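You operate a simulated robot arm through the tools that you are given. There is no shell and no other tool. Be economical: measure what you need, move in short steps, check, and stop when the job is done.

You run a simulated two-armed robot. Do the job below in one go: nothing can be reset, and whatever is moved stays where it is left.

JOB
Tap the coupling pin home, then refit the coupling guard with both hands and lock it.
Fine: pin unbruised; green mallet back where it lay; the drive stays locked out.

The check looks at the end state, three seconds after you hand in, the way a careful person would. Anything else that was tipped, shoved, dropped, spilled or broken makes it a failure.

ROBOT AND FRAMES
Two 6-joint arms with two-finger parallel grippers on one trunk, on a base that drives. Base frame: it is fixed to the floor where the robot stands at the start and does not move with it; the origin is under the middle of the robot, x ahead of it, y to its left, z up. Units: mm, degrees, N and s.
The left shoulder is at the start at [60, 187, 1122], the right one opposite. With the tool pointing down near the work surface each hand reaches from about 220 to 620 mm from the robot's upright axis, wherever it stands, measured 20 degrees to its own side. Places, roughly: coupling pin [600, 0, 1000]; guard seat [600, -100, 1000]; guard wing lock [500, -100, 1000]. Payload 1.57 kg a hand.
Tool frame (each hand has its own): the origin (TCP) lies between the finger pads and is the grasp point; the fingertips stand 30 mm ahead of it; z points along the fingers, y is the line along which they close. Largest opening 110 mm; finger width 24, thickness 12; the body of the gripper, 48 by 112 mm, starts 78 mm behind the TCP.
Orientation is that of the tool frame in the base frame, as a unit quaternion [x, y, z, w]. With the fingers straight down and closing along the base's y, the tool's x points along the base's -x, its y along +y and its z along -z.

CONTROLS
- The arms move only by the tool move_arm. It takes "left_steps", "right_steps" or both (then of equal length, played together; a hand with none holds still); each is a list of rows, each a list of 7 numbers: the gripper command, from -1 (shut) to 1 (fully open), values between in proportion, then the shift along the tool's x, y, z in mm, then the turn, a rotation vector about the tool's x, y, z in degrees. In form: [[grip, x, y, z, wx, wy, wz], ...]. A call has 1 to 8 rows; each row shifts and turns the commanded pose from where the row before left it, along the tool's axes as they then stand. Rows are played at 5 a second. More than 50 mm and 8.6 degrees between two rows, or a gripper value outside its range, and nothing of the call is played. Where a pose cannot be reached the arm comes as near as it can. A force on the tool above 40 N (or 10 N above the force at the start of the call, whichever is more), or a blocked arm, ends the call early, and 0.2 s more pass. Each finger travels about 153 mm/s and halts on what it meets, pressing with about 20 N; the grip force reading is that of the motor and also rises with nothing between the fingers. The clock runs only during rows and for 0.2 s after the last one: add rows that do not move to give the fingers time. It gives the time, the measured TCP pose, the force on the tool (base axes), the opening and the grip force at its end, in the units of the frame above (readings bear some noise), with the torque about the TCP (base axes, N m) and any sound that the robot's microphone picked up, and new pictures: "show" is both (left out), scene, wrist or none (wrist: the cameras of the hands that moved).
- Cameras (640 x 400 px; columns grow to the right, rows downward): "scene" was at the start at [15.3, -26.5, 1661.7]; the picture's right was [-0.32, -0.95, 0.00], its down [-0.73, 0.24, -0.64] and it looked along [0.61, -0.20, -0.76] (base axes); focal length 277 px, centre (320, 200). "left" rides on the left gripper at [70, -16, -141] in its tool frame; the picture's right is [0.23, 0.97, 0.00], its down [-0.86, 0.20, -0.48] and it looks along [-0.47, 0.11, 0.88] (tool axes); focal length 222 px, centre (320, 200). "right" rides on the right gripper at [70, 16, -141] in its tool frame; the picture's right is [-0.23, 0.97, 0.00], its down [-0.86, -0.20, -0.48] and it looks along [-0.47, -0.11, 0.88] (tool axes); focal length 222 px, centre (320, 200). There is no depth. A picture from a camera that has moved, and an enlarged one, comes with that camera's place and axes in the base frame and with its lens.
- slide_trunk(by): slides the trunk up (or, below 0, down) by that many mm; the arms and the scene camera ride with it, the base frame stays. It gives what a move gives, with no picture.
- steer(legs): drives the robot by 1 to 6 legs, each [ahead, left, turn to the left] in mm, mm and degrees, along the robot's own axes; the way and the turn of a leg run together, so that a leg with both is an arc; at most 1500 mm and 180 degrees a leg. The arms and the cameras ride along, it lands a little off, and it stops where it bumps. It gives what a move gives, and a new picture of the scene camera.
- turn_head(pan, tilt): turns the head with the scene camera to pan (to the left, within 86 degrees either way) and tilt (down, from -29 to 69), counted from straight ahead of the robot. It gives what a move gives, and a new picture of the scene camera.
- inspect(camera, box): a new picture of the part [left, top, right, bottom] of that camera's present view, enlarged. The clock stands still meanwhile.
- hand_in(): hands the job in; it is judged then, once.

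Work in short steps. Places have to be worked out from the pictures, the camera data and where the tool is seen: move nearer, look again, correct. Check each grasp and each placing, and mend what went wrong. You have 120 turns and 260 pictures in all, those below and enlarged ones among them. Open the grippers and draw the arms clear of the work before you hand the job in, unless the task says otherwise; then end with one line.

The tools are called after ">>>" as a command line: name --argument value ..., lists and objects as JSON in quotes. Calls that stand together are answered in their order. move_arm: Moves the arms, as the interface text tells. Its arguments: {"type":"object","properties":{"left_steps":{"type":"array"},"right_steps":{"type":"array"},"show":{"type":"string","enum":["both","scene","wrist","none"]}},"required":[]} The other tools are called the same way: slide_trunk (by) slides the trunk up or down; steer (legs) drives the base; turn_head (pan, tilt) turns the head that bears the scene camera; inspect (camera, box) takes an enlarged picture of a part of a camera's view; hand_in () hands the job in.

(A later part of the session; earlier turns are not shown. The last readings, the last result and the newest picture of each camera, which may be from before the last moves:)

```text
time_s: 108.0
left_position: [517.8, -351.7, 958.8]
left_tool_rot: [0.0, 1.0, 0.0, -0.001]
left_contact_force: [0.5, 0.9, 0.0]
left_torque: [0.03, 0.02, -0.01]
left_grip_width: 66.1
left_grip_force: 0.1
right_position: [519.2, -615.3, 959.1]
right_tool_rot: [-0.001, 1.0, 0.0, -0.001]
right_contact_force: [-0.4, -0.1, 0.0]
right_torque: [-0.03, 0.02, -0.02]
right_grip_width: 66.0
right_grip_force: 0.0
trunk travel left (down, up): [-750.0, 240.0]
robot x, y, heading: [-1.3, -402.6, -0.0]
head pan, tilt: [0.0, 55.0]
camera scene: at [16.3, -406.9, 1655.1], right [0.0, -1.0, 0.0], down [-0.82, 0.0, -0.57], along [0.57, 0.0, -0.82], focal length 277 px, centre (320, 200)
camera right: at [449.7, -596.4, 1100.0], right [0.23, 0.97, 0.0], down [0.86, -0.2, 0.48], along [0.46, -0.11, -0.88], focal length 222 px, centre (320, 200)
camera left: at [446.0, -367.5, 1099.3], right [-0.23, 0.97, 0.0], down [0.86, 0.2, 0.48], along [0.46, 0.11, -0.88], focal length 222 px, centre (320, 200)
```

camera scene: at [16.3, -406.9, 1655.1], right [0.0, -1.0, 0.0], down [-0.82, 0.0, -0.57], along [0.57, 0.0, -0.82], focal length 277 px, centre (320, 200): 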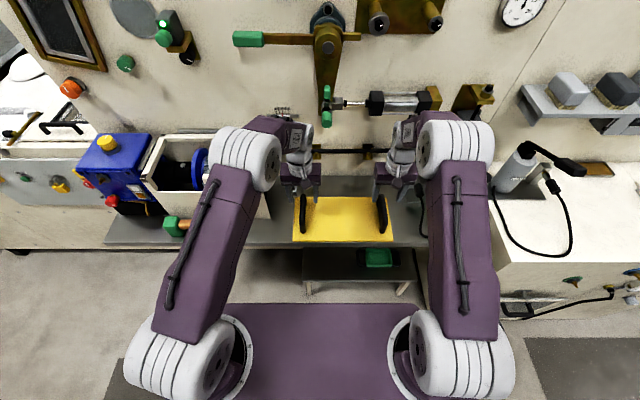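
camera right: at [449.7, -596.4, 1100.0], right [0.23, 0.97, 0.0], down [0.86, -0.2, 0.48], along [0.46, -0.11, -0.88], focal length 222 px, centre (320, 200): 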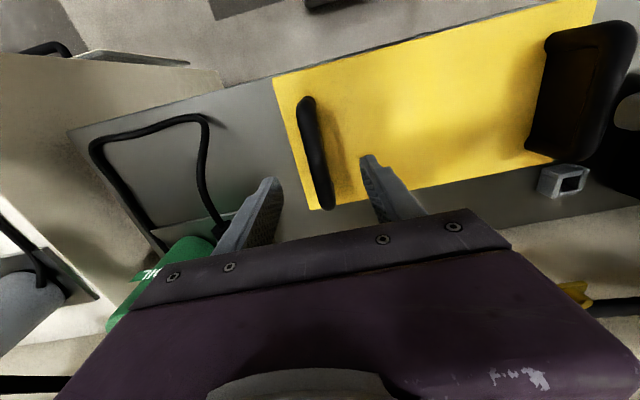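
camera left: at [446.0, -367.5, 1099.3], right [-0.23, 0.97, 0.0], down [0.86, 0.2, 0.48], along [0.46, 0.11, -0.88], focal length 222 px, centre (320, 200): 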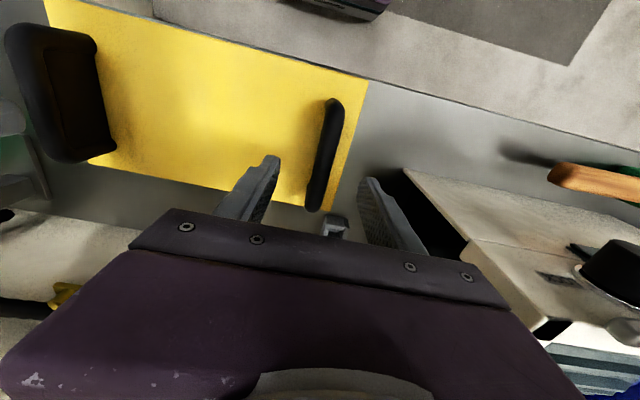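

Handles are well centred (small y corrections). I lower both hands to the bars at z≈873.

>>> move_arm --left_steps '[[0.2, 1, 1.7, 35, 0, 0, 0], [0.2, 1, 1.7, 30, 0, 0, 0], [0.2, 0, 0, 20, 0, 0, 0], [0.2, 0, 0, 0, 0, 0, 0]]' --right_steps '[[0.2, 1.5, 0.5, 35, 0, 0, 0], [0.2, 1.5, 0.5, 30, 0, 0, 0], [0.2, 0, 0, 20, 0, 0, 0], [0.2, 0, 0, 0, 0, 0, 0]]' --show "both"

>>> inspect --camera "scene" --box '[270, 170, 430, 250]'

```text
time_s: 109.0
left_position: [513.7, -348.1, 874.5]
left_tool_rot: [0.001, 1.0, -0.001, 0.0]
left_contact_force: [0.1, 0.5, 0.0]
left_torque: [-0.01, 0.0, -0.01]
left_grip_width: 65.9
left_grip_force: 0.1
right_position: [512.4, -613.7, 876.0]
right_tool_rot: [-0.001, 1.0, 0.0, -0.001]
right_contact_force: [1.1, 0.5, 0.8]
right_torque: [0.02, 0.0, 0.01]
right_grip_width: 66.0
right_grip_force: 0.1
trunk travel left (down, up): [-750.0, 240.0]
robot x, y, heading: [1.3, -407.3, 0.1]
head pan, tilt: [0.0, 55.0]
camera scene: at [12.8, -406.4, 1655.1], right [0.0, -1.0, 0.0], down [-0.82, 0.0, -0.57], along [0.57, 0.0, -0.82], focal length 277 px, centre (320, 200)
camera right: at [443.2, -596.2, 1016.7], right [0.23, 0.97, 0.0], down [0.86, -0.2, 0.48], along [0.47, -0.11, -0.88], focal length 222 px, centre (320, 200)
camera left: at [441.4, -364.5, 1016.3], right [-0.23, 0.97, 0.0], down [0.86, 0.2, 0.48], along [0.47, 0.11, -0.88], focal length 222 px, centre (320, 200)
```

scene: 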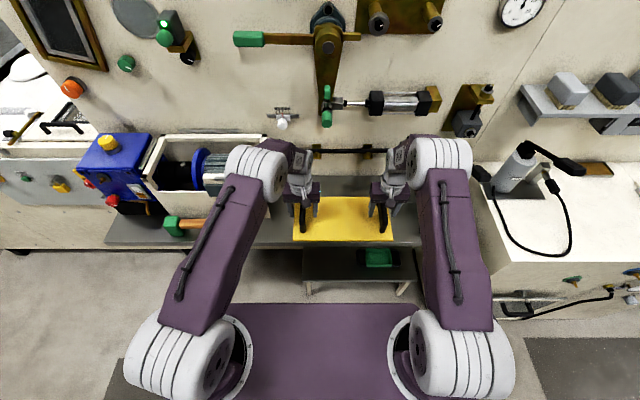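
right: 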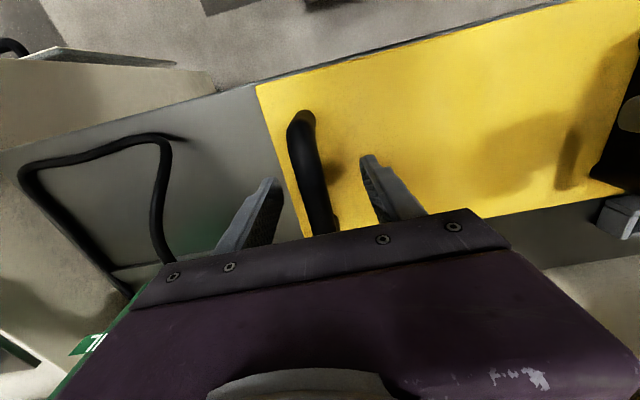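
left: 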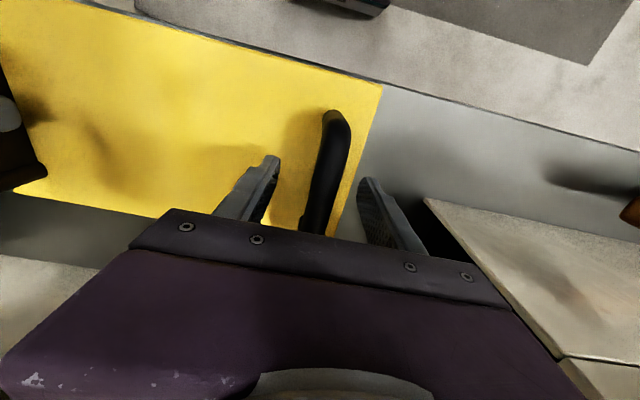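

```text
4.00 times, centred on (350, 210) of scene
camera zoom: at [12.8, -406.4, 1655.1], right [0.0, -1.0, 0.0], down [-0.82, 0.0, -0.57], along [0.57, 0.0, -0.82], focal length 1108 px, centre (200, 160)
```

zoom: 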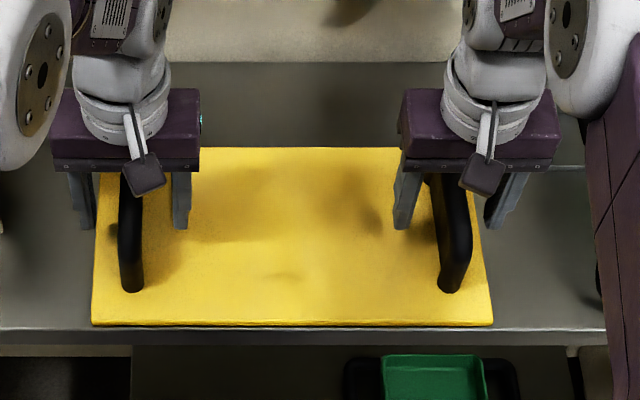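

Both bars are between the fingers with no contact. I close both grippers together.

>>> move_arm --left_steps '[[-0.2, 0, 0, 0, 0, 0, 0], [-0.6, 0, 0, 0, 0, 0, 0], [-1, 0, 0, 0, 0, 0, 0], [-1, 0, 0, 0, 0, 0, 0], [-1, 0, 0, 0, 0, 0, 0]]' --right_steps '[[-0.2, 0, 0, 0, 0, 0, 0], [-0.6, 0, 0, 0, 0, 0, 0], [-1, 0, 0, 0, 0, 0, 0], [-1, 0, 0, 0, 0, 0, 0], [-1, 0, 0, 0, 0, 0, 0]]' --show "none"

```text
time_s: 109.9
left_position: [513.6, -345.1, 875.2]
left_tool_rot: [0.0, 1.0, 0.001, -0.002]
left_contact_force: [-0.9, -0.4, 1.4]
left_torque: [-0.02, -0.07, -0.08]
left_grip_width: 19.5
left_grip_force: 20.0
right_position: [513.8, -617.8, 875.8]
right_tool_rot: [0.0, 1.0, -0.003, 0.0]
right_contact_force: [0.6, -2.1, 0.0]
right_torque: [-0.04, 0.11, 0.01]
right_grip_width: 19.7
right_grip_force: 20.2
trunk travel left (down, up): [-750.0, 240.0]
robot x, y, heading: [-0.3, -401.8, 0.1]
head pan, tilt: [0.0, 55.0]
stopped in row 4 (right hand): the force on the tool passed its limit at 40 N (the readings are from after the stop); the commanded pose is now the measured one
```

Both handles gripped (~19.6 mm); the transient force settled. I lift 20 mm slowly with both.

>>> move_arm --left_steps '[[-1, 0, 0, -4, 0, 0, 0], [-1, 0, 0, -6, 0, 0, 0], [-1, 0, 0, -10, 0, 0, 0], [-1, 0, 0, 0, 0, 0, 0]]' --right_steps '[[-1, 0, 0, -4, 0, 0, 0], [-1, 0, 0, -6, 0, 0, 0], [-1, 0, 0, -10, 0, 0, 0], [-1, 0, 0, 0, 0, 0, 0]]' --show "none"

>>> inspect --camera "scene" --box '[270, 170, 430, 250]'

```text
time_s: 110.9
left_position: [513.0, -344.3, 894.7]
left_tool_rot: [0.0, 1.0, 0.001, -0.003]
left_contact_force: [-2.1, -0.8, -5.9]
left_torque: [0.03, 0.18, -0.23]
left_grip_width: 19.8
left_grip_force: 19.4
right_position: [514.0, -617.0, 895.4]
right_tool_rot: [0.0, 1.0, -0.002, 0.0]
right_contact_force: [1.3, 0.9, -4.8]
right_torque: [0.01, 0.0, -0.19]
right_grip_width: 19.5
right_grip_force: 20.0
trunk travel left (down, up): [-750.0, 240.0]
robot x, y, heading: [-3.9, -404.3, 0.2]
head pan, tilt: [0.0, 55.0]
```

```text
4.00 times, centred on (350, 210) of scene
camera zoom: at [14.6, -406.7, 1655.0], right [0.0, -1.0, 0.0], down [-0.82, 0.0, -0.57], along [0.57, 0.0, -0.82], focal length 1108 px, centre (200, 160)
```

zoom: 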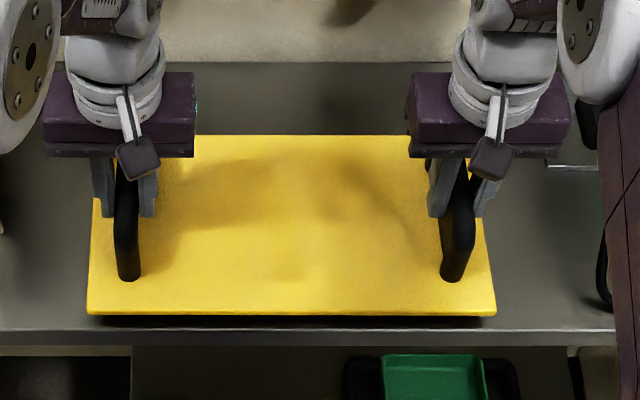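

The guard is light and level. I raise it to TCP z≈1130, and turn the head to measure the seat.

>>> move_arm --left_steps '[[-1, 0, 0, -47, 0, 0, 0], [-1, 0, 0, -47, 0, 0, 0], [-1, 0, 0, -47, 0, 0, 0], [-1, 0, 0, -47, 0, 0, 0], [-1, 0, 0, -47, 0, 0, 0], [-1, 0, 0, 0, 0, 0, 0]]' --right_steps '[[-1, 0, 0, -47, 0, 0, 0], [-1, 0, 0, -47, 0, 0, 0], [-1, 0, 0, -47, 0, 0, 0], [-1, 0, 0, -47, 0, 0, 0], [-1, 0, 0, -47, 0, 0, 0], [-1, 0, 0, 0, 0, 0, 0]]' --show "none"

>>> turn_head --pan 30 --tilt 42

```text
time_s: 112.3
left_position: [514.6, -345.7, 1129.9]
left_tool_rot: [-0.001, 1.0, 0.003, -0.002]
left_contact_force: [2.8, 6.4, -4.9]
left_torque: [0.05, -0.33, 0.39]
left_grip_width: 19.8
left_grip_force: 19.9
right_position: [515.1, -618.7, 1128.3]
right_tool_rot: [0.0, 1.0, -0.003, -0.002]
right_contact_force: [-2.5, -6.1, -5.1]
right_torque: [-0.07, 0.43, 0.35]
right_grip_width: 19.9
right_grip_force: 20.2
trunk travel left (down, up): [-750.0, 240.0]
robot x, y, heading: [-2.5, -403.5, 0.4]
head pan, tilt: [0.0, 55.0]
```

```text
time_s: 113.3
left_position: [512.5, -345.1, 1128.8]
left_tool_rot: [-0.001, 1.0, 0.003, -0.002]
left_contact_force: [3.3, 14.8, -4.5]
left_torque: [0.04, -0.21, 0.42]
left_grip_width: 19.8
left_grip_force: 20.0
right_position: [515.2, -618.8, 1128.8]
right_tool_rot: [0.0, 1.0, -0.002, 0.0]
right_contact_force: [-3.0, -14.4, -4.6]
right_torque: [-0.11, 0.36, 0.43]
right_grip_width: 19.8
right_grip_force: 20.2
trunk travel left (down, up): [-750.0, 240.0]
robot x, y, heading: [2.4, -402.9, 0.0]
head pan, tilt: [30.0, 42.0]
camera scene: at [14.2, -365.0, 1672.7], right [0.5, -0.87, 0.0], down [-0.58, -0.33, -0.74], along [0.64, 0.37, -0.67], focal length 277 px, centre (320, 200)
```

scene: 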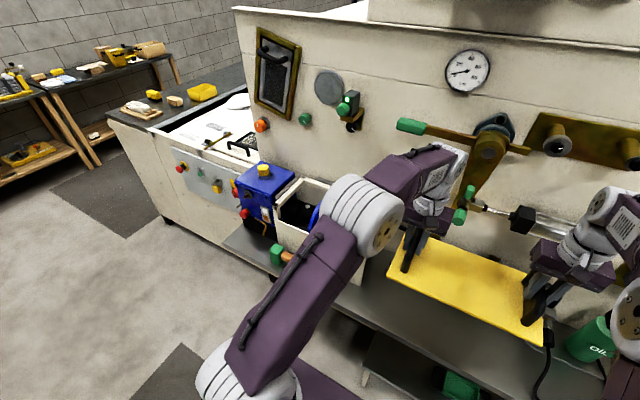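

There's a ±15 N squeeze between the hands; I relax it by spreading 1.5 mm each, then drive left 431 mm to come in front of the box.

>>> move_arm --left_steps '[[-1, 0, 1.2, 0, 0, 0, 0], [-1, 0, 0, 0, 0, 0, 0]]' --right_steps '[[-1, 0, -1.2, 0, 0, 0, 0], [-1, 0, 0, 0, 0, 0, 0]]' --show "none"

>>> steer --legs '[[0, 431, 0]]'

>>> turn_head --pan 0 --tilt 58

```text
time_s: 113.9
left_position: [512.4, -345.7, 1129.4]
left_tool_rot: [-0.001, 1.0, 0.002, -0.003]
left_contact_force: [1.7, 6.2, -4.7]
left_torque: [-0.05, 0.1, 0.24]
left_grip_width: 19.3
left_grip_force: 20.0
right_position: [514.0, -617.8, 1130.4]
right_tool_rot: [-0.001, 1.0, -0.001, 0.0]
right_contact_force: [-1.5, -6.3, -6.3]
right_torque: [-0.05, 0.06, 0.33]
right_grip_width: 19.9
right_grip_force: 20.0
trunk travel left (down, up): [-750.0, 240.0]
robot x, y, heading: [-1.5, -404.8, 0.1]
head pan, tilt: [30.0, 42.0]
```

```text
time_s: 116.5
left_position: [516.5, 69.5, 1130.0]
left_tool_rot: [0.006, 1.0, 0.002, -0.002]
left_contact_force: [2.1, -10.5, -4.6]
left_torque: [-0.03, 0.02, 0.24]
left_grip_width: 19.8
left_grip_force: 19.2
right_position: [515.7, -203.1, 1129.2]
right_tool_rot: [0.006, 1.0, -0.001, -0.002]
right_contact_force: [-0.6, 9.6, -5.3]
right_torque: [0.01, 0.12, 0.25]
right_grip_width: 19.9
right_grip_force: 20.1
trunk travel left (down, up): [-750.0, 240.0]
robot x, y, heading: [0.4, 19.5, -0.5]
head pan, tilt: [30.0, 42.0]
camera scene: at [17.5, 57.0, 1672.8], right [0.49, -0.87, 0.0], down [-0.58, -0.33, -0.74], along [0.65, 0.36, -0.67], focal length 277 px, centre (320, 200)
```

scene: 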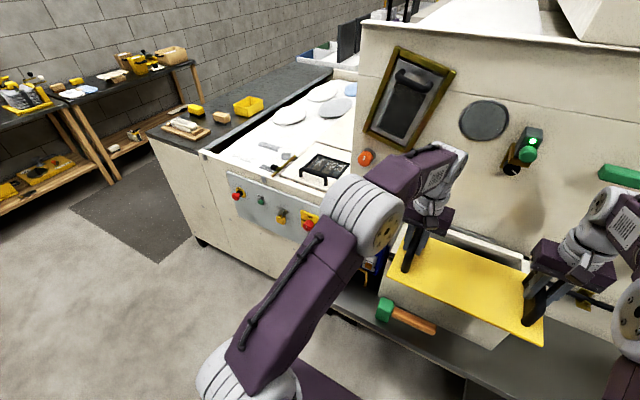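

```text
time_s: 117.4
left_position: [517.0, 72.1, 1129.1]
left_tool_rot: [0.006, 1.0, 0.0, -0.001]
left_contact_force: [2.3, -0.5, -4.9]
left_torque: [0.03, 0.12, 0.24]
left_grip_width: 19.9
left_grip_force: 20.5
right_position: [514.0, -201.9, 1130.0]
right_tool_rot: [0.006, 1.0, -0.001, 0.0]
right_contact_force: [-1.8, 1.6, -5.1]
right_torque: [0.03, 0.06, 0.27]
right_grip_width: 19.7
right_grip_force: 20.7
trunk travel left (down, up): [-750.0, 240.0]
robot x, y, heading: [-0.5, 17.9, -0.6]
head pan, tilt: [0.0, 58.0]
camera scene: at [13.4, 16.7, 1651.4], right [-0.01, -1.0, 0.0], down [-0.85, 0.01, -0.53], along [0.53, -0.01, -0.85], focal length 277 px, centre (320, 200)
```

scene: 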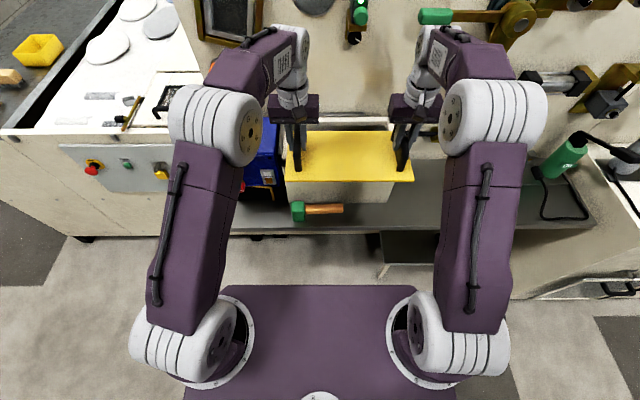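

The guard centre is at (515.5, −65), needs to go to about (615, −50) with +0.6° yaw. Driving ahead with the guard 46 mm above the rim.

>>> steer --legs '[[98, 9, 0.6]]'

>>> inspect --camera "scene" --box '[260, 100, 420, 220]'

>>> inspect --camera "left" --box '[0, 0, 640, 400]'

>>> inspect --camera "right" --box '[0, 0, 640, 400]'

```text
time_s: 118.6
left_position: [611.5, 85.1, 1131.0]
left_tool_rot: [0.0, 1.0, 0.002, 0.0]
left_contact_force: [1.7, -0.8, -4.5]
left_torque: [-0.01, -0.06, 0.25]
left_grip_width: 19.5
left_grip_force: 20.3
right_position: [613.2, -187.6, 1131.2]
right_tool_rot: [0.002, 1.0, -0.001, 0.0]
right_contact_force: [-2.0, 1.0, -4.2]
right_torque: [0.02, 0.15, 0.23]
right_grip_width: 19.5
right_grip_force: 20.0
trunk travel left (down, up): [-750.0, 240.0]
robot x, y, heading: [100.8, 28.6, 0.2]
head pan, tilt: [0.0, 58.0]
camera scene: at [108.8, 25.1, 1651.4], right [0.0, -1.0, 0.0], down [-0.85, 0.0, -0.53], along [0.53, 0.0, -0.85], focal length 277 px, centre (320, 200)
```

scene: 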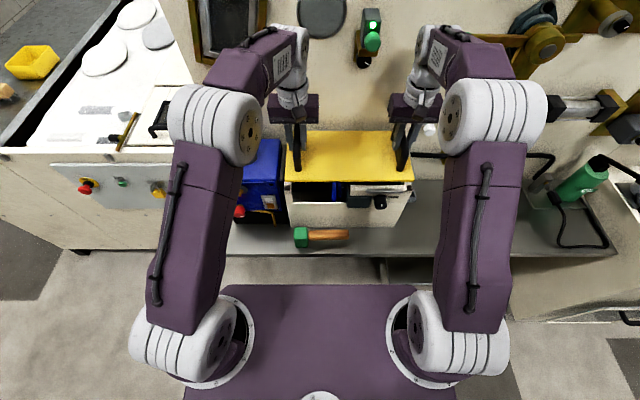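

```text
3.33 times, centred on (340, 160) of scene
camera zoom: at [108.8, 25.1, 1651.4], right [0.0, -1.0, 0.0], down [-0.85, 0.0, -0.53], along [0.53, 0.0, -0.85], focal length 924 px, centre (253, 333)
```

zoom: 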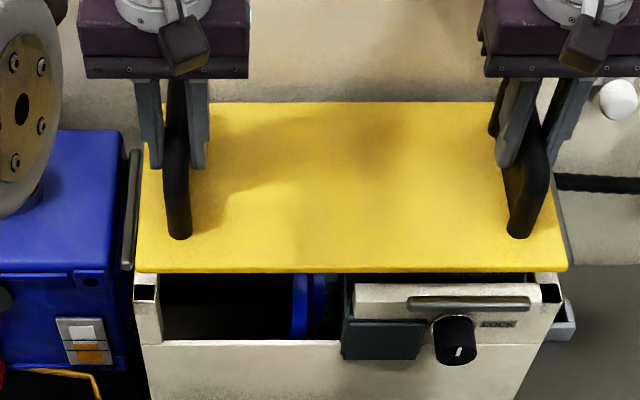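

```text
1.00 times, centred on (320, 200) of left (not enlarged: the box is as wide or as high as the picture)
camera zoom: at [540.2, 68.2, 1271.4], right [-0.22, 0.97, 0.0], down [0.86, 0.2, 0.48], along [0.46, 0.11, -0.88], focal length 222 px, centre (320, 200)
```

zoom: 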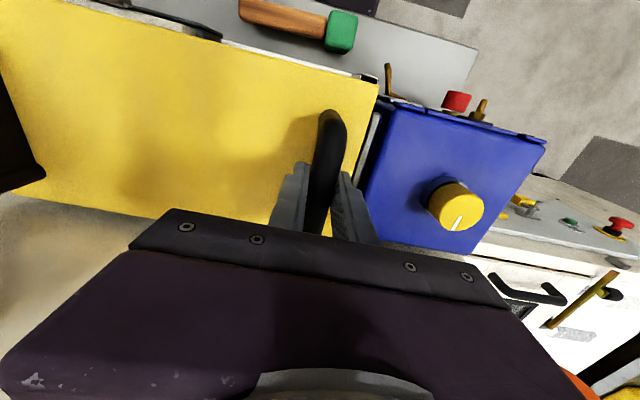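

```text
1.00 times, centred on (320, 200) of right (not enlarged: the box is as wide or as high as the picture)
camera zoom: at [542.9, -169.3, 1271.5], right [0.23, 0.97, 0.0], down [0.85, -0.2, 0.48], along [0.47, -0.11, -0.88], focal length 222 px, centre (320, 200)
```

zoom: 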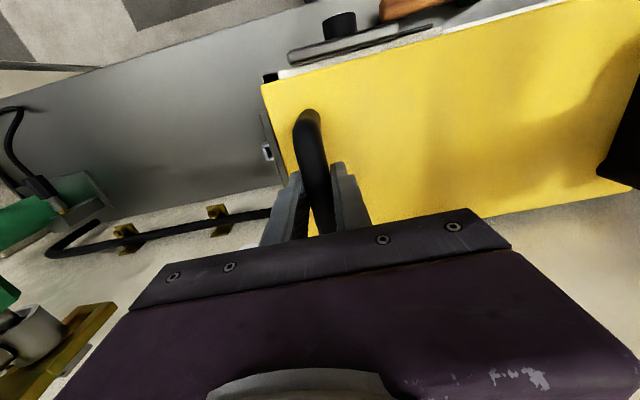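

Plate edges vs box corners: the guard needs about +8 mm in x and −1.5 mm in y. I correct and lower to ~12 mm above the rim.

>>> move_arm --left_steps '[[-1, -6, -1.5, 0, 0, 0, 0], [-1, 0, 0, 12, 0, 0, 0], [-1, 0, 0, 12, 0, 0, 0], [-1, 0, 0, 10, 0, 0, 0], [-1, 0, 0, 0, 0, 0, 0]]' --right_steps '[[-1, -6, -1.5, 0, 0, 0, 0], [-1, 0, 0, 12, 0, 0, 0], [-1, 0, 0, 12, 0, 0, 0], [-1, 0, 0, 10, 0, 0, 0], [-1, 0, 0, 0, 0, 0, 0]]' --show "none"

>>> inspect --camera "scene" --box '[285, 115, 425, 205]'

>>> inspect --camera "left" --box '[220, 40, 440, 220]'

>>> inspect --camera "right" --box '[220, 20, 440, 200]'

```text
time_s: 119.8
left_position: [614.2, 84.3, 1097.8]
left_tool_rot: [0.002, 1.0, 0.001, 0.0]
left_contact_force: [-0.1, -2.6, 20.1]
left_torque: [-0.02, 0.06, 0.19]
left_grip_width: 19.8
left_grip_force: 19.6
right_position: [616.3, -189.7, 1098.2]
right_tool_rot: [0.001, 1.0, -0.002, 0.003]
right_contact_force: [2.6, 2.9, 19.5]
right_torque: [0.02, 0.08, 0.26]
right_grip_width: 19.7
right_grip_force: 19.7
trunk travel left (down, up): [-750.0, 240.0]
robot x, y, heading: [97.0, 25.5, 0.1]
head pan, tilt: [0.0, 58.0]
```

```text
4.44 times, centred on (355, 160) of scene
camera zoom: at [103.9, 26.2, 1651.6], right [0.0, -1.0, 0.0], down [-0.85, 0.0, -0.53], along [0.53, 0.0, -0.85], focal length 1232 px, centre (164, 378)
```

zoom: 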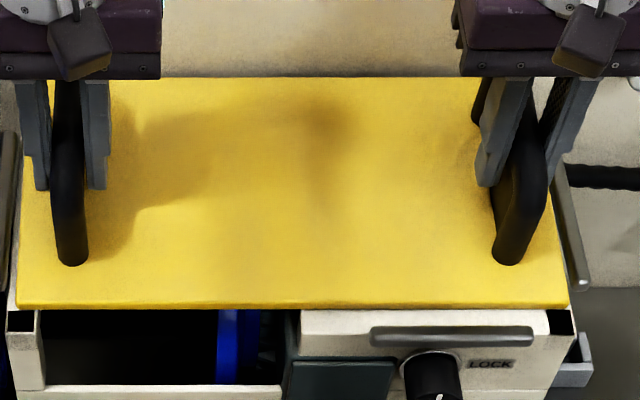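

```text
2.22 times, centred on (330, 130) of left
camera zoom: at [542.1, 67.8, 1239.2], right [-0.22, 0.97, 0.0], down [0.85, 0.2, 0.48], along [0.47, 0.11, -0.88], focal length 494 px, centre (298, 356)
```

zoom: 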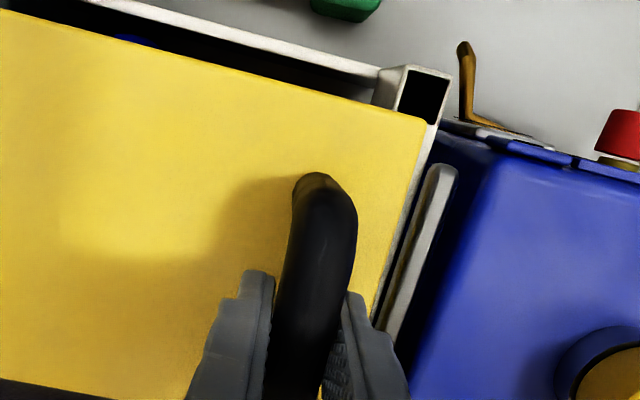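

```text
2.22 times, centred on (330, 110) of right
camera zoom: at [545.7, -169.8, 1239.3], right [0.23, 0.97, 0.0], down [0.85, -0.2, 0.48], along [0.47, -0.11, -0.88], focal length 494 px, centre (298, 400)
```

zoom: 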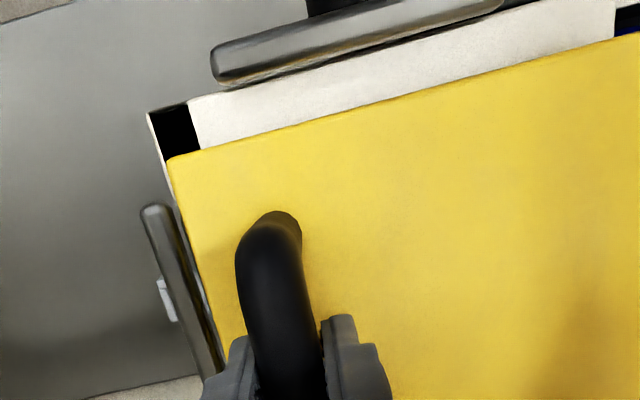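

The guard touched early: wrist views show it is ~12 mm too far back, on the rear rail. I raise 12 mm, shift −12 mm in x and look again.

>>> move_arm --left_steps '[[-1, 0, 0, -12, 0, 0, 0], [-1, 6, 0.5, 0, 0, 0, 0], [-1, 6, 0.5, 0, 0, 0, 0], [-1, 0, 0, 0, 0, 0, 0]]' --right_steps '[[-1, 0, 0, -12, 0, 0, 0], [-1, 6, 0.5, 0, 0, 0, 0], [-1, 6, 0.5, 0, 0, 0, 0], [-1, 0, 0, 0, 0, 0, 0]]' --show "none"

>>> inspect --camera "left" --box '[220, 40, 440, 220]'

>>> inspect --camera "right" --box '[220, 20, 440, 200]'

```text
time_s: 120.8
left_position: [608.0, 84.7, 1107.6]
left_tool_rot: [0.0, 1.0, 0.001, -0.003]
left_contact_force: [-0.5, 0.4, -5.7]
left_torque: [0.1, 0.13, -0.11]
left_grip_width: 19.7
left_grip_force: 20.0
right_position: [608.0, -188.2, 1106.9]
right_tool_rot: [0.002, 1.0, -0.002, -0.001]
right_contact_force: [0.8, -0.2, -5.1]
right_torque: [0.04, 0.08, -0.12]
right_grip_width: 19.7
right_grip_force: 20.0
trunk travel left (down, up): [-750.0, 240.0]
robot x, y, heading: [97.7, 30.0, -0.1]
head pan, tilt: [0.0, 58.0]
```

```text
2.22 times, centred on (330, 130) of left
camera zoom: at [537.3, 67.7, 1248.4], right [-0.22, 0.97, 0.0], down [0.86, 0.2, 0.47], along [0.46, 0.11, -0.88], focal length 494 px, centre (298, 356)
```

zoom: 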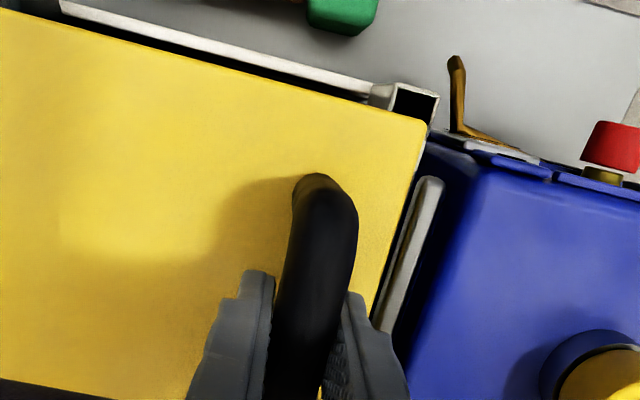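

```text
2.22 times, centred on (330, 110) of right
camera zoom: at [539.7, -169.6, 1248.6], right [0.23, 0.97, 0.0], down [0.86, -0.2, 0.48], along [0.46, -0.11, -0.88], focal length 494 px, centre (298, 400)
```

zoom: 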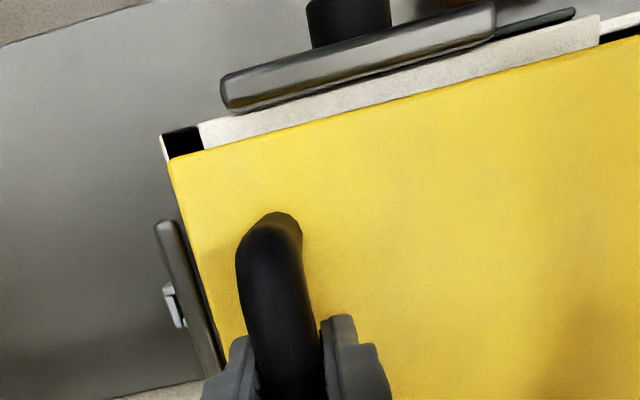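

Still ~6 mm too far back. Shift −6 mm and lower toward the rim.

>>> move_arm --left_steps '[[-1, 6, 0, 0, 0, 0, 0], [-1, 0, 0, 5, 0, 0, 0], [-1, 0, 0, 5, 0, 0, 0], [-1, 0, 0, 0, 0, 0, 0]]' --right_steps '[[-1, 6, 0, 0, 0, 0, 0], [-1, 0, 0, 5, 0, 0, 0], [-1, 0, 0, 5, 0, 0, 0], [-1, 0, 0, 0, 0, 0, 0]]' --show "none"

>>> inspect --camera "left" --box '[220, 40, 440, 220]'

>>> inspect --camera "right" --box '[220, 20, 440, 200]'

>>> inspect --camera "scene" --box '[285, 115, 425, 205]'

```text
time_s: 121.8
left_position: [602.2, 85.1, 1098.8]
left_tool_rot: [0.002, 1.0, 0.002, -0.001]
left_contact_force: [-0.9, 0.0, 7.1]
left_torque: [0.12, 0.38, -0.12]
left_grip_width: 20.0
left_grip_force: 19.7
right_position: [601.7, -188.8, 1098.6]
right_tool_rot: [0.002, 1.0, 0.0, -0.001]
right_contact_force: [1.8, -0.3, -5.6]
right_torque: [0.13, 0.51, -0.21]
right_grip_width: 19.7
right_grip_force: 19.4
trunk travel left (down, up): [-750.0, 240.0]
robot x, y, heading: [99.3, 29.1, -0.2]
head pan, tilt: [0.0, 58.0]
```

```text
2.22 times, centred on (330, 130) of left
camera zoom: at [529.8, 67.4, 1239.3], right [-0.22, 0.97, 0.0], down [0.86, 0.2, 0.48], along [0.47, 0.11, -0.88], focal length 494 px, centre (298, 356)
```

zoom: 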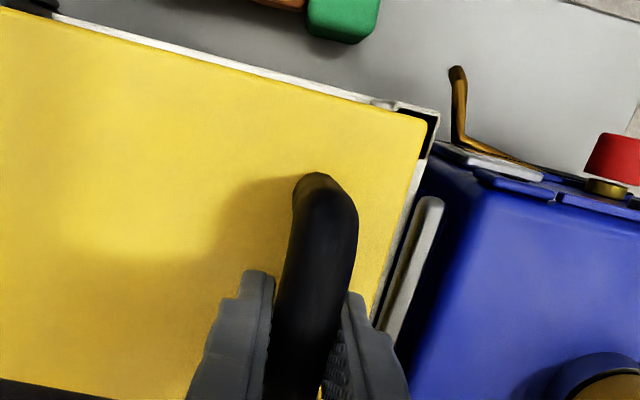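

```text
2.22 times, centred on (330, 110) of right
camera zoom: at [532.2, -170.2, 1239.8], right [0.23, 0.97, 0.0], down [0.86, -0.2, 0.48], along [0.46, -0.11, -0.88], focal length 494 px, centre (298, 400)
```

zoom: 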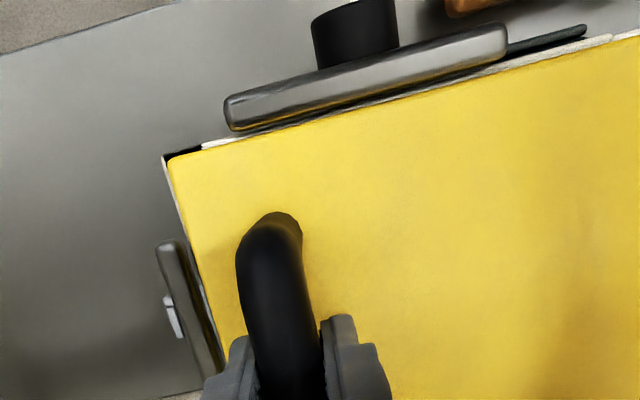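

```text
4.44 times, centred on (355, 160) of scene
camera zoom: at [110.6, 24.7, 1651.5], right [0.0, -1.0, 0.0], down [-0.85, 0.0, -0.53], along [0.53, 0.0, -0.85], focal length 1232 px, centre (164, 378)
```

zoom: 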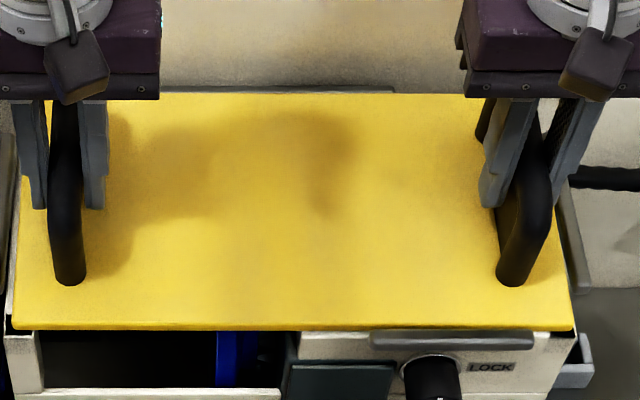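

Now the plate lies inside all four rails with a few mm gap each. Contact is beginning at the rim; I lower gently a little more.

>>> move_arm --left_steps '[[-1, 0, 0, 1, 0, 0, 0], [-1, 0, 0, 0, 0, 0, 0]]' --right_steps '[[-1, 0, 0, 2.5, 0, 0, 0], [-1, 0, 0, 0, 0, 0, 0]]' --show "none"

```text
time_s: 122.4
left_position: [601.5, 84.8, 1095.9]
left_tool_rot: [0.001, 1.0, 0.002, -0.002]
left_contact_force: [1.6, 0.1, -2.9]
left_torque: [-0.05, 0.59, 0.24]
left_grip_width: 20.0
left_grip_force: 19.9
right_position: [602.2, -187.0, 1097.1]
right_tool_rot: [0.001, 1.0, -0.001, 0.0]
right_contact_force: [4.0, -1.9, 11.2]
right_torque: [0.0, 0.5, 0.19]
right_grip_width: 19.9
right_grip_force: 20.2
trunk travel left (down, up): [-750.0, 240.0]
robot x, y, heading: [97.0, 25.3, -0.3]
head pan, tilt: [0.0, 58.0]
```

>>> move_arm --left_steps '[[-1, 0, 0, 2.5, 0, 0, 0], [-1, 0, 0, 0, 0, 0, 0]]' --right_steps '[[-1, 0, 0, 1, 0, 0, 0], [-1, 0, 0, 0, 0, 0, 0]]' --show "none"

>>> inspect --camera "right" --box '[220, 20, 440, 200]'

>>> inspect --camera "scene" --box '[280, 120, 430, 215]'

```text
time_s: 123.0
left_position: [600.8, 85.8, 1094.9]
left_tool_rot: [0.001, 1.0, 0.001, -0.001]
left_contact_force: [2.3, 0.9, 7.2]
left_torque: [-0.04, 0.57, -0.08]
left_grip_width: 19.8
left_grip_force: 20.0
right_position: [602.5, -188.1, 1094.5]
right_tool_rot: [0.002, 1.0, -0.002, -0.001]
right_contact_force: [6.7, -1.5, 5.3]
right_torque: [0.04, 0.64, -0.02]
right_grip_width: 19.8
right_grip_force: 20.3
trunk travel left (down, up): [-750.0, 240.0]
robot x, y, heading: [100.9, 27.2, -0.2]
head pan, tilt: [0.0, 58.0]
```

```text
2.22 times, centred on (330, 110) of right
camera zoom: at [532.7, -169.0, 1235.5], right [0.23, 0.97, 0.0], down [0.85, -0.2, 0.48], along [0.47, -0.11, -0.88], focal length 494 px, centre (298, 400)
```

zoom: 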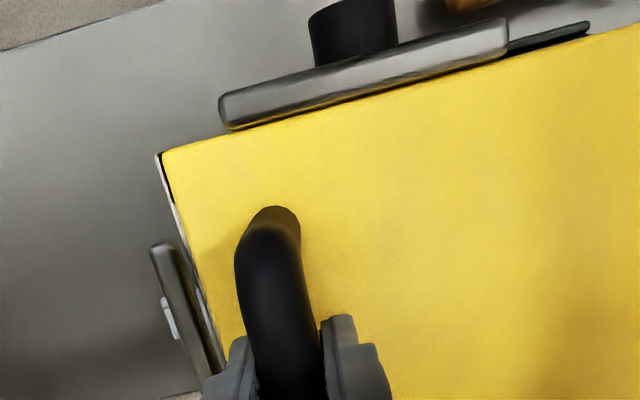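

```text
4.21 times, centred on (355, 168) of scene
camera zoom: at [111.1, 25.5, 1651.4], right [0.0, -1.0, 0.0], down [-0.85, 0.0, -0.53], along [0.53, 0.0, -0.85], focal length 1167 px, centre (173, 337)
```

zoom: 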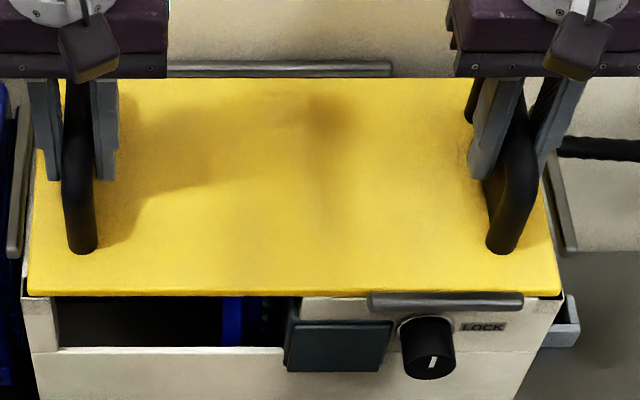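

The front edge is now against the front rail and there's spare room behind. I shift +3 mm in x and lower on.

>>> move_arm --left_steps '[[-1, -3, 0, -1, 0, 0, 0], [-1, 0, 0, 2, 0, 0, 0], [-1, 0, 0, 2, 0, 0, 0], [-1, 0, 0, 0, 0, 0, 0]]' --right_steps '[[-1, -3, 0, -1, 0, 0, 0], [-1, 0, 0, 2, 0, 0, 0], [-1, 0, 0, 2, 0, 0, 0], [-1, 0, 0, 0, 0, 0, 0]]' --show "none"

>>> inspect --camera "right" --box '[220, 20, 440, 200]'

>>> inspect --camera "left" --box '[220, 40, 440, 220]'

>>> inspect --camera "scene" --box '[280, 120, 430, 215]'

```text
time_s: 124.0
left_position: [603.6, 84.5, 1092.7]
left_tool_rot: [0.001, 1.0, 0.001, 0.001]
left_contact_force: [2.3, 0.1, 15.4]
left_torque: [0.03, 0.37, -0.2]
left_grip_width: 19.8
left_grip_force: 19.9
right_position: [602.9, -188.7, 1093.7]
right_tool_rot: [0.002, 1.0, -0.001, 0.002]
right_contact_force: [4.4, -1.3, 7.3]
right_torque: [0.01, 0.25, -0.13]
right_grip_width: 19.9
right_grip_force: 20.0
trunk travel left (down, up): [-750.0, 240.0]
robot x, y, heading: [101.3, 26.7, -0.1]
head pan, tilt: [0.0, 58.0]
```

```text
2.22 times, centred on (330, 110) of right
camera zoom: at [533.6, -169.4, 1233.8], right [0.23, 0.97, 0.0], down [0.85, -0.2, 0.48], along [0.47, -0.11, -0.88], focal length 494 px, centre (298, 400)
```

zoom: 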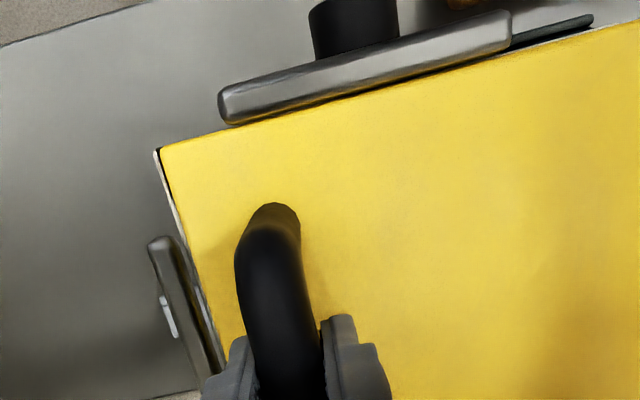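

```text
2.22 times, centred on (330, 130) of left
camera zoom: at [531.7, 68.2, 1233.8], right [-0.22, 0.97, 0.0], down [0.85, 0.2, 0.48], along [0.47, 0.11, -0.88], focal length 494 px, centre (298, 356)
```

zoom: 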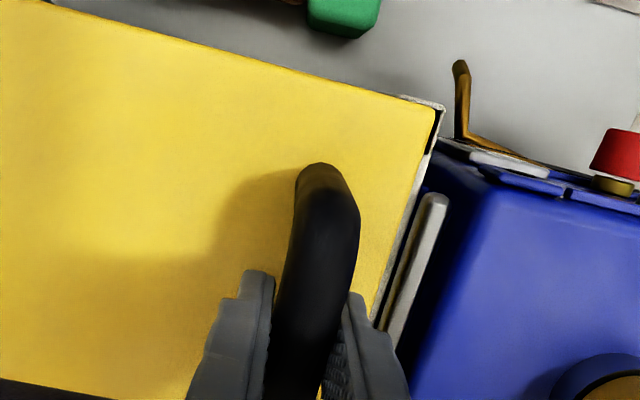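

```text
4.21 times, centred on (355, 168) of scene
camera zoom: at [108.8, 25.4, 1651.7], right [0.0, -1.0, 0.0], down [-0.85, 0.0, -0.53], along [0.53, 0.0, -0.85], focal length 1167 px, centre (173, 337)
```

zoom: 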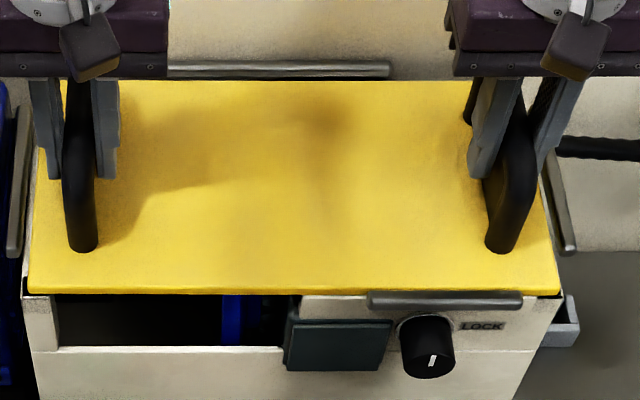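

The guard rests on the rim between the rails. A final +1.5 mm nudge, then I open both hands together slowly.

>>> move_arm --left_steps '[[-1, -1.5, 0, 0, 0, 0, 0], [-1, 0, 0, 0, 0, 0, 0], [-0.6, 0, 0, 0, 0, 0, 0], [-0.4, 0, 0, 0, 0, 0, 0], [0, 0, 0, 0, 0, 0, 0], [0.1, 0, 0, 0, 0, 0, 0], [0.1, 0, 0, 0, 0, 0, 0]]' --right_steps '[[-1, -1.5, 0, 0, 0, 0, 0], [-1, 0, 0, 0, 0, 0, 0], [-0.6, 0, 0, 0, 0, 0, 0], [-0.4, 0, 0, 0, 0, 0, 0], [0, 0, 0, 0, 0, 0, 0], [0.1, 0, 0, 0, 0, 0, 0], [0.1, 0, 0, 0, 0, 0, 0]]' --show "none"

>>> inspect --camera "right" --box '[220, 20, 440, 200]'

>>> inspect --camera "scene" --box '[280, 120, 430, 215]'

```text
time_s: 125.6
left_position: [604.1, 84.6, 1091.8]
left_tool_rot: [0.001, 1.0, 0.002, -0.001]
left_contact_force: [0.2, 0.6, -0.7]
left_torque: [0.02, -0.02, -0.02]
left_grip_width: 60.6
left_grip_force: 0.0
right_position: [604.4, -189.3, 1089.9]
right_tool_rot: [0.001, 1.0, -0.002, 0.0]
right_contact_force: [-0.5, -0.2, 0.0]
right_torque: [0.0, 0.02, -0.01]
right_grip_width: 60.2
right_grip_force: 0.1
trunk travel left (down, up): [-750.0, 240.0]
robot x, y, heading: [99.5, 25.1, -0.0]
head pan, tilt: [0.0, 58.0]
```

```text
2.22 times, centred on (330, 110) of right
camera zoom: at [535.6, -169.6, 1232.8], right [0.23, 0.97, 0.0], down [0.85, -0.2, 0.48], along [0.47, -0.11, -0.88], focal length 494 px, centre (298, 400)
```

zoom: 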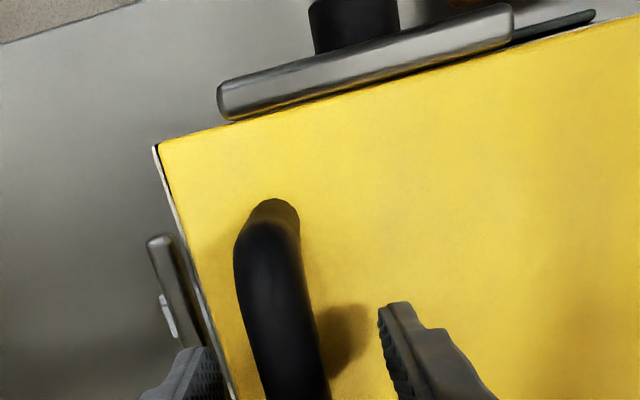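

```text
4.21 times, centred on (355, 168) of scene
camera zoom: at [109.4, 25.5, 1651.4], right [0.0, -1.0, 0.0], down [-0.85, 0.0, -0.53], along [0.53, 0.0, -0.85], focal length 1167 px, centre (173, 337)
```

zoom: 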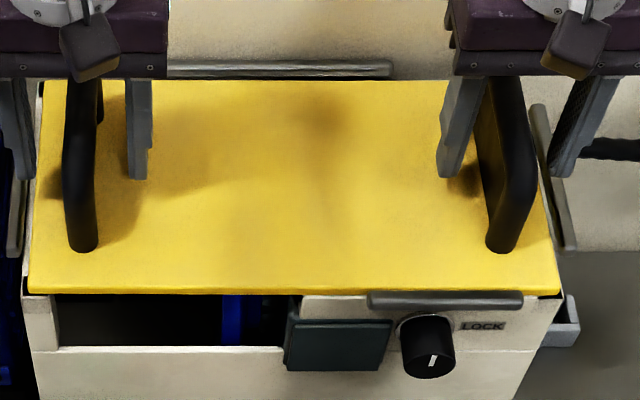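

The guard stays put after release. I raise both hands clear and back the robot off 150 mm to work on the wing lock.

>>> move_arm --left_steps '[[0.1, 0, 0, -30, 0, 0, 0], [0.1, 0, 0, -45, 0, 0, 0], [0.1, 0, 0, -45, 0, 0, 0], [0.1, 0, 0, -45, 0, 0, 0]]' --right_steps '[[0.1, 0, 0, -30, 0, 0, 0], [0.1, 0, 0, -45, 0, 0, 0], [0.1, 0, 0, -45, 0, 0, 0], [0.1, 0, 0, -45, 0, 0, 0]]' --show "none"

>>> steer --legs '[[-150, 0, 0]]'

>>> inspect --camera "scene" --box '[260, 70, 430, 170]'

>>> inspect --camera "right" --box '[280, 60, 440, 200]'

```text
time_s: 126.6
left_position: [606.6, 84.0, 1255.0]
left_tool_rot: [0.001, 1.0, 0.001, -0.003]
left_contact_force: [0.4, 0.2, 0.0]
left_torque: [0.03, 0.03, 0.0]
left_grip_width: 60.4
left_grip_force: 0.1
right_position: [604.9, -188.1, 1256.4]
right_tool_rot: [0.002, 1.0, -0.001, -0.001]
right_contact_force: [-0.6, -0.8, -0.6]
right_torque: [-0.03, 0.0, -0.01]
right_grip_width: 60.6
right_grip_force: 0.1
trunk travel left (down, up): [-750.0, 240.0]
robot x, y, heading: [99.1, 25.2, 0.1]
head pan, tilt: [0.0, 58.0]
```

```text
time_s: 128.0
left_position: [457.2, 82.9, 1254.8]
left_tool_rot: [0.001, 1.0, 0.001, -0.002]
left_contact_force: [-0.3, 0.6, 0.4]
left_torque: [0.0, 0.09, 0.03]
left_grip_width: 60.5
left_grip_force: 0.0
right_position: [456.7, -189.6, 1254.0]
right_tool_rot: [0.002, 1.0, -0.001, -0.001]
right_contact_force: [0.2, -0.4, 0.3]
right_torque: [0.0, 0.01, -0.02]
right_grip_width: 60.4
right_grip_force: 0.1
trunk travel left (down, up): [-750.0, 240.0]
robot x, y, heading: [-50.8, 26.4, -0.2]
head pan, tilt: [0.0, 58.0]
camera scene: at [-35.8, 25.9, 1651.3], right [0.0, -1.0, 0.0], down [-0.85, 0.0, -0.53], along [0.53, 0.0, -0.85], focal length 277 px, centre (320, 200)
```

scene: 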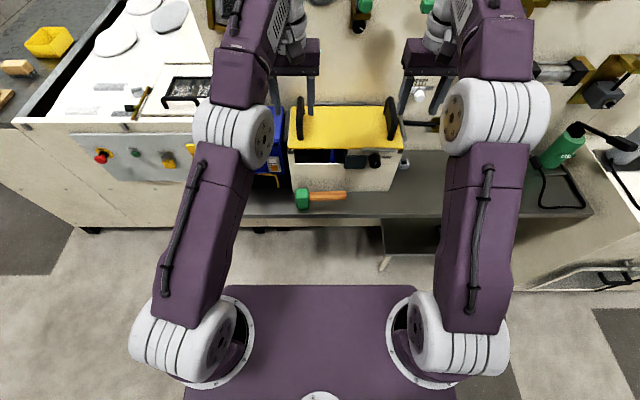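

```text
3.76 times, centred on (345, 120) of scene
camera zoom: at [-35.8, 25.9, 1651.3], right [0.0, -1.0, 0.0], down [-0.85, 0.0, -0.53], along [0.53, 0.0, -0.85], focal length 1043 px, centre (226, 501)
```

zoom: 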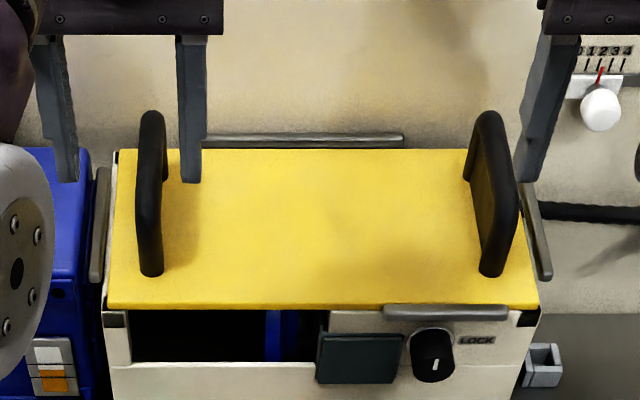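

```text
2.86 times, centred on (360, 130) of right
camera zoom: at [387.6, -169.5, 1395.5], right [0.23, 0.97, 0.0], down [0.86, -0.2, 0.48], along [0.46, -0.11, -0.88], focal length 635 px, centre (206, 400)
```

zoom: 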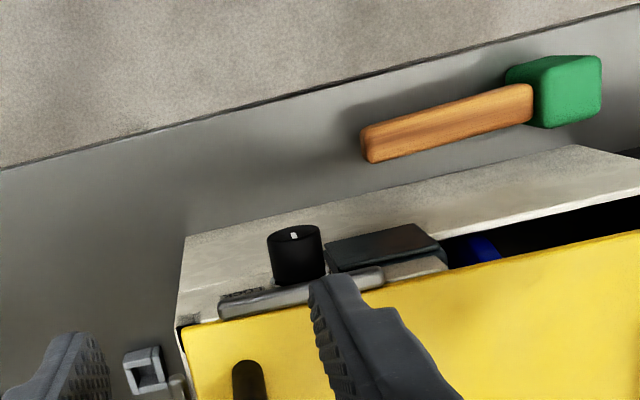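

The guard is seated well. The lock knob's cap is at about (496, −143, 1005), standing ~12 mm prouder than the terminal box and rail. I turn the right hand to point forward (−90° about its y axis).

>>> move_arm --right_steps '[[0.1, 40, 0, 0, 0, 0, 0], [0.1, 0, 0, 0, 0, -8.2, 0], [0.1, 0, 0, 0, 0, -8.2, 0], [0.1, 0, 0, 0, 0, -8.2, 0], [0.1, 0, 0, 0, 0, -8.2, 0], [0.1, 0, 0, 0, 0, -8.2, 0], [0.1, 0, 0, 0, 0, -8.2, 0], [0.1, 0, 0, 0, 0, -8.2, 0]]' --show "none"

>>> move_arm --right_steps '[[0.1, 0, 0, 0, 0, -8.2, 0], [0.1, 0, 0, 0, 0, -8.2, 0], [0.1, 0, 0, 0, 0, -8.2, 0], [0.1, 0, 0, 0, 0, -8.2, 0], [0.1, 0, 0, 0, 0, 0, 0]]' --show "both"

```text
time_s: 129.8
left_position: [456.2, 81.7, 1255.0]
left_tool_rot: [0.002, 1.0, 0.002, 0.0]
left_contact_force: [-0.9, 0.3, -0.2]
left_torque: [-0.02, 0.0, 0.02]
left_grip_width: 60.3
left_grip_force: 0.1
right_position: [415.5, -183.6, 1256.7]
right_tool_rot: [-0.003, 0.891, 0.006, 0.454]
right_contact_force: [-0.1, 0.3, 0.0]
right_torque: [-0.01, -0.03, -0.01]
right_grip_width: 60.4
right_grip_force: 0.0
right hand out of reach, approached as far as the arm can: row 8
trunk travel left (down, up): [-750.0, 240.0]
robot x, y, heading: [-48.7, 31.2, 0.0]
head pan, tilt: [0.0, 58.0]
```

```text
time_s: 130.9
left_position: [454.7, 82.7, 1256.3]
left_tool_rot: [0.002, 1.0, 0.002, -0.001]
left_contact_force: [-0.1, -0.3, 0.4]
left_torque: [0.0, -0.02, 0.01]
left_grip_width: 60.6
left_grip_force: 0.1
right_position: [448.4, -181.0, 1272.3]
right_tool_rot: [-0.007, 0.756, 0.027, 0.654]
right_contact_force: [-0.4, 0.5, 0.2]
right_torque: [0.07, -0.01, -0.01]
right_grip_width: 60.4
right_grip_force: 0.1
right hand out of reach, approached as far as the arm can: row 1, 3, 4
trunk travel left (down, up): [-750.0, 240.0]
robot x, y, heading: [-52.4, 27.2, -0.4]
head pan, tilt: [0.0, 58.0]
camera scene: at [-40.6, 26.1, 1651.4], right [0.0, -1.0, 0.0], down [-0.85, 0.0, -0.53], along [0.53, 0.0, -0.85], focal length 277 px, centre (320, 200)
camera right: at [297.8, -168.5, 1223.7], right [-0.01, 0.97, 0.26], down [-0.34, -0.25, 0.91], along [0.94, -0.07, 0.33], focal length 222 px, centre (320, 200)
```

scene: 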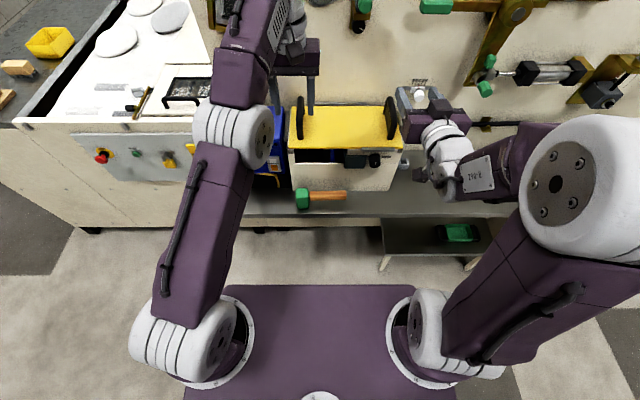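
right: 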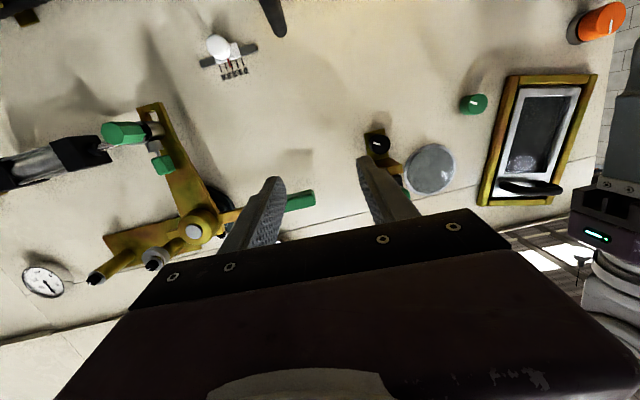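

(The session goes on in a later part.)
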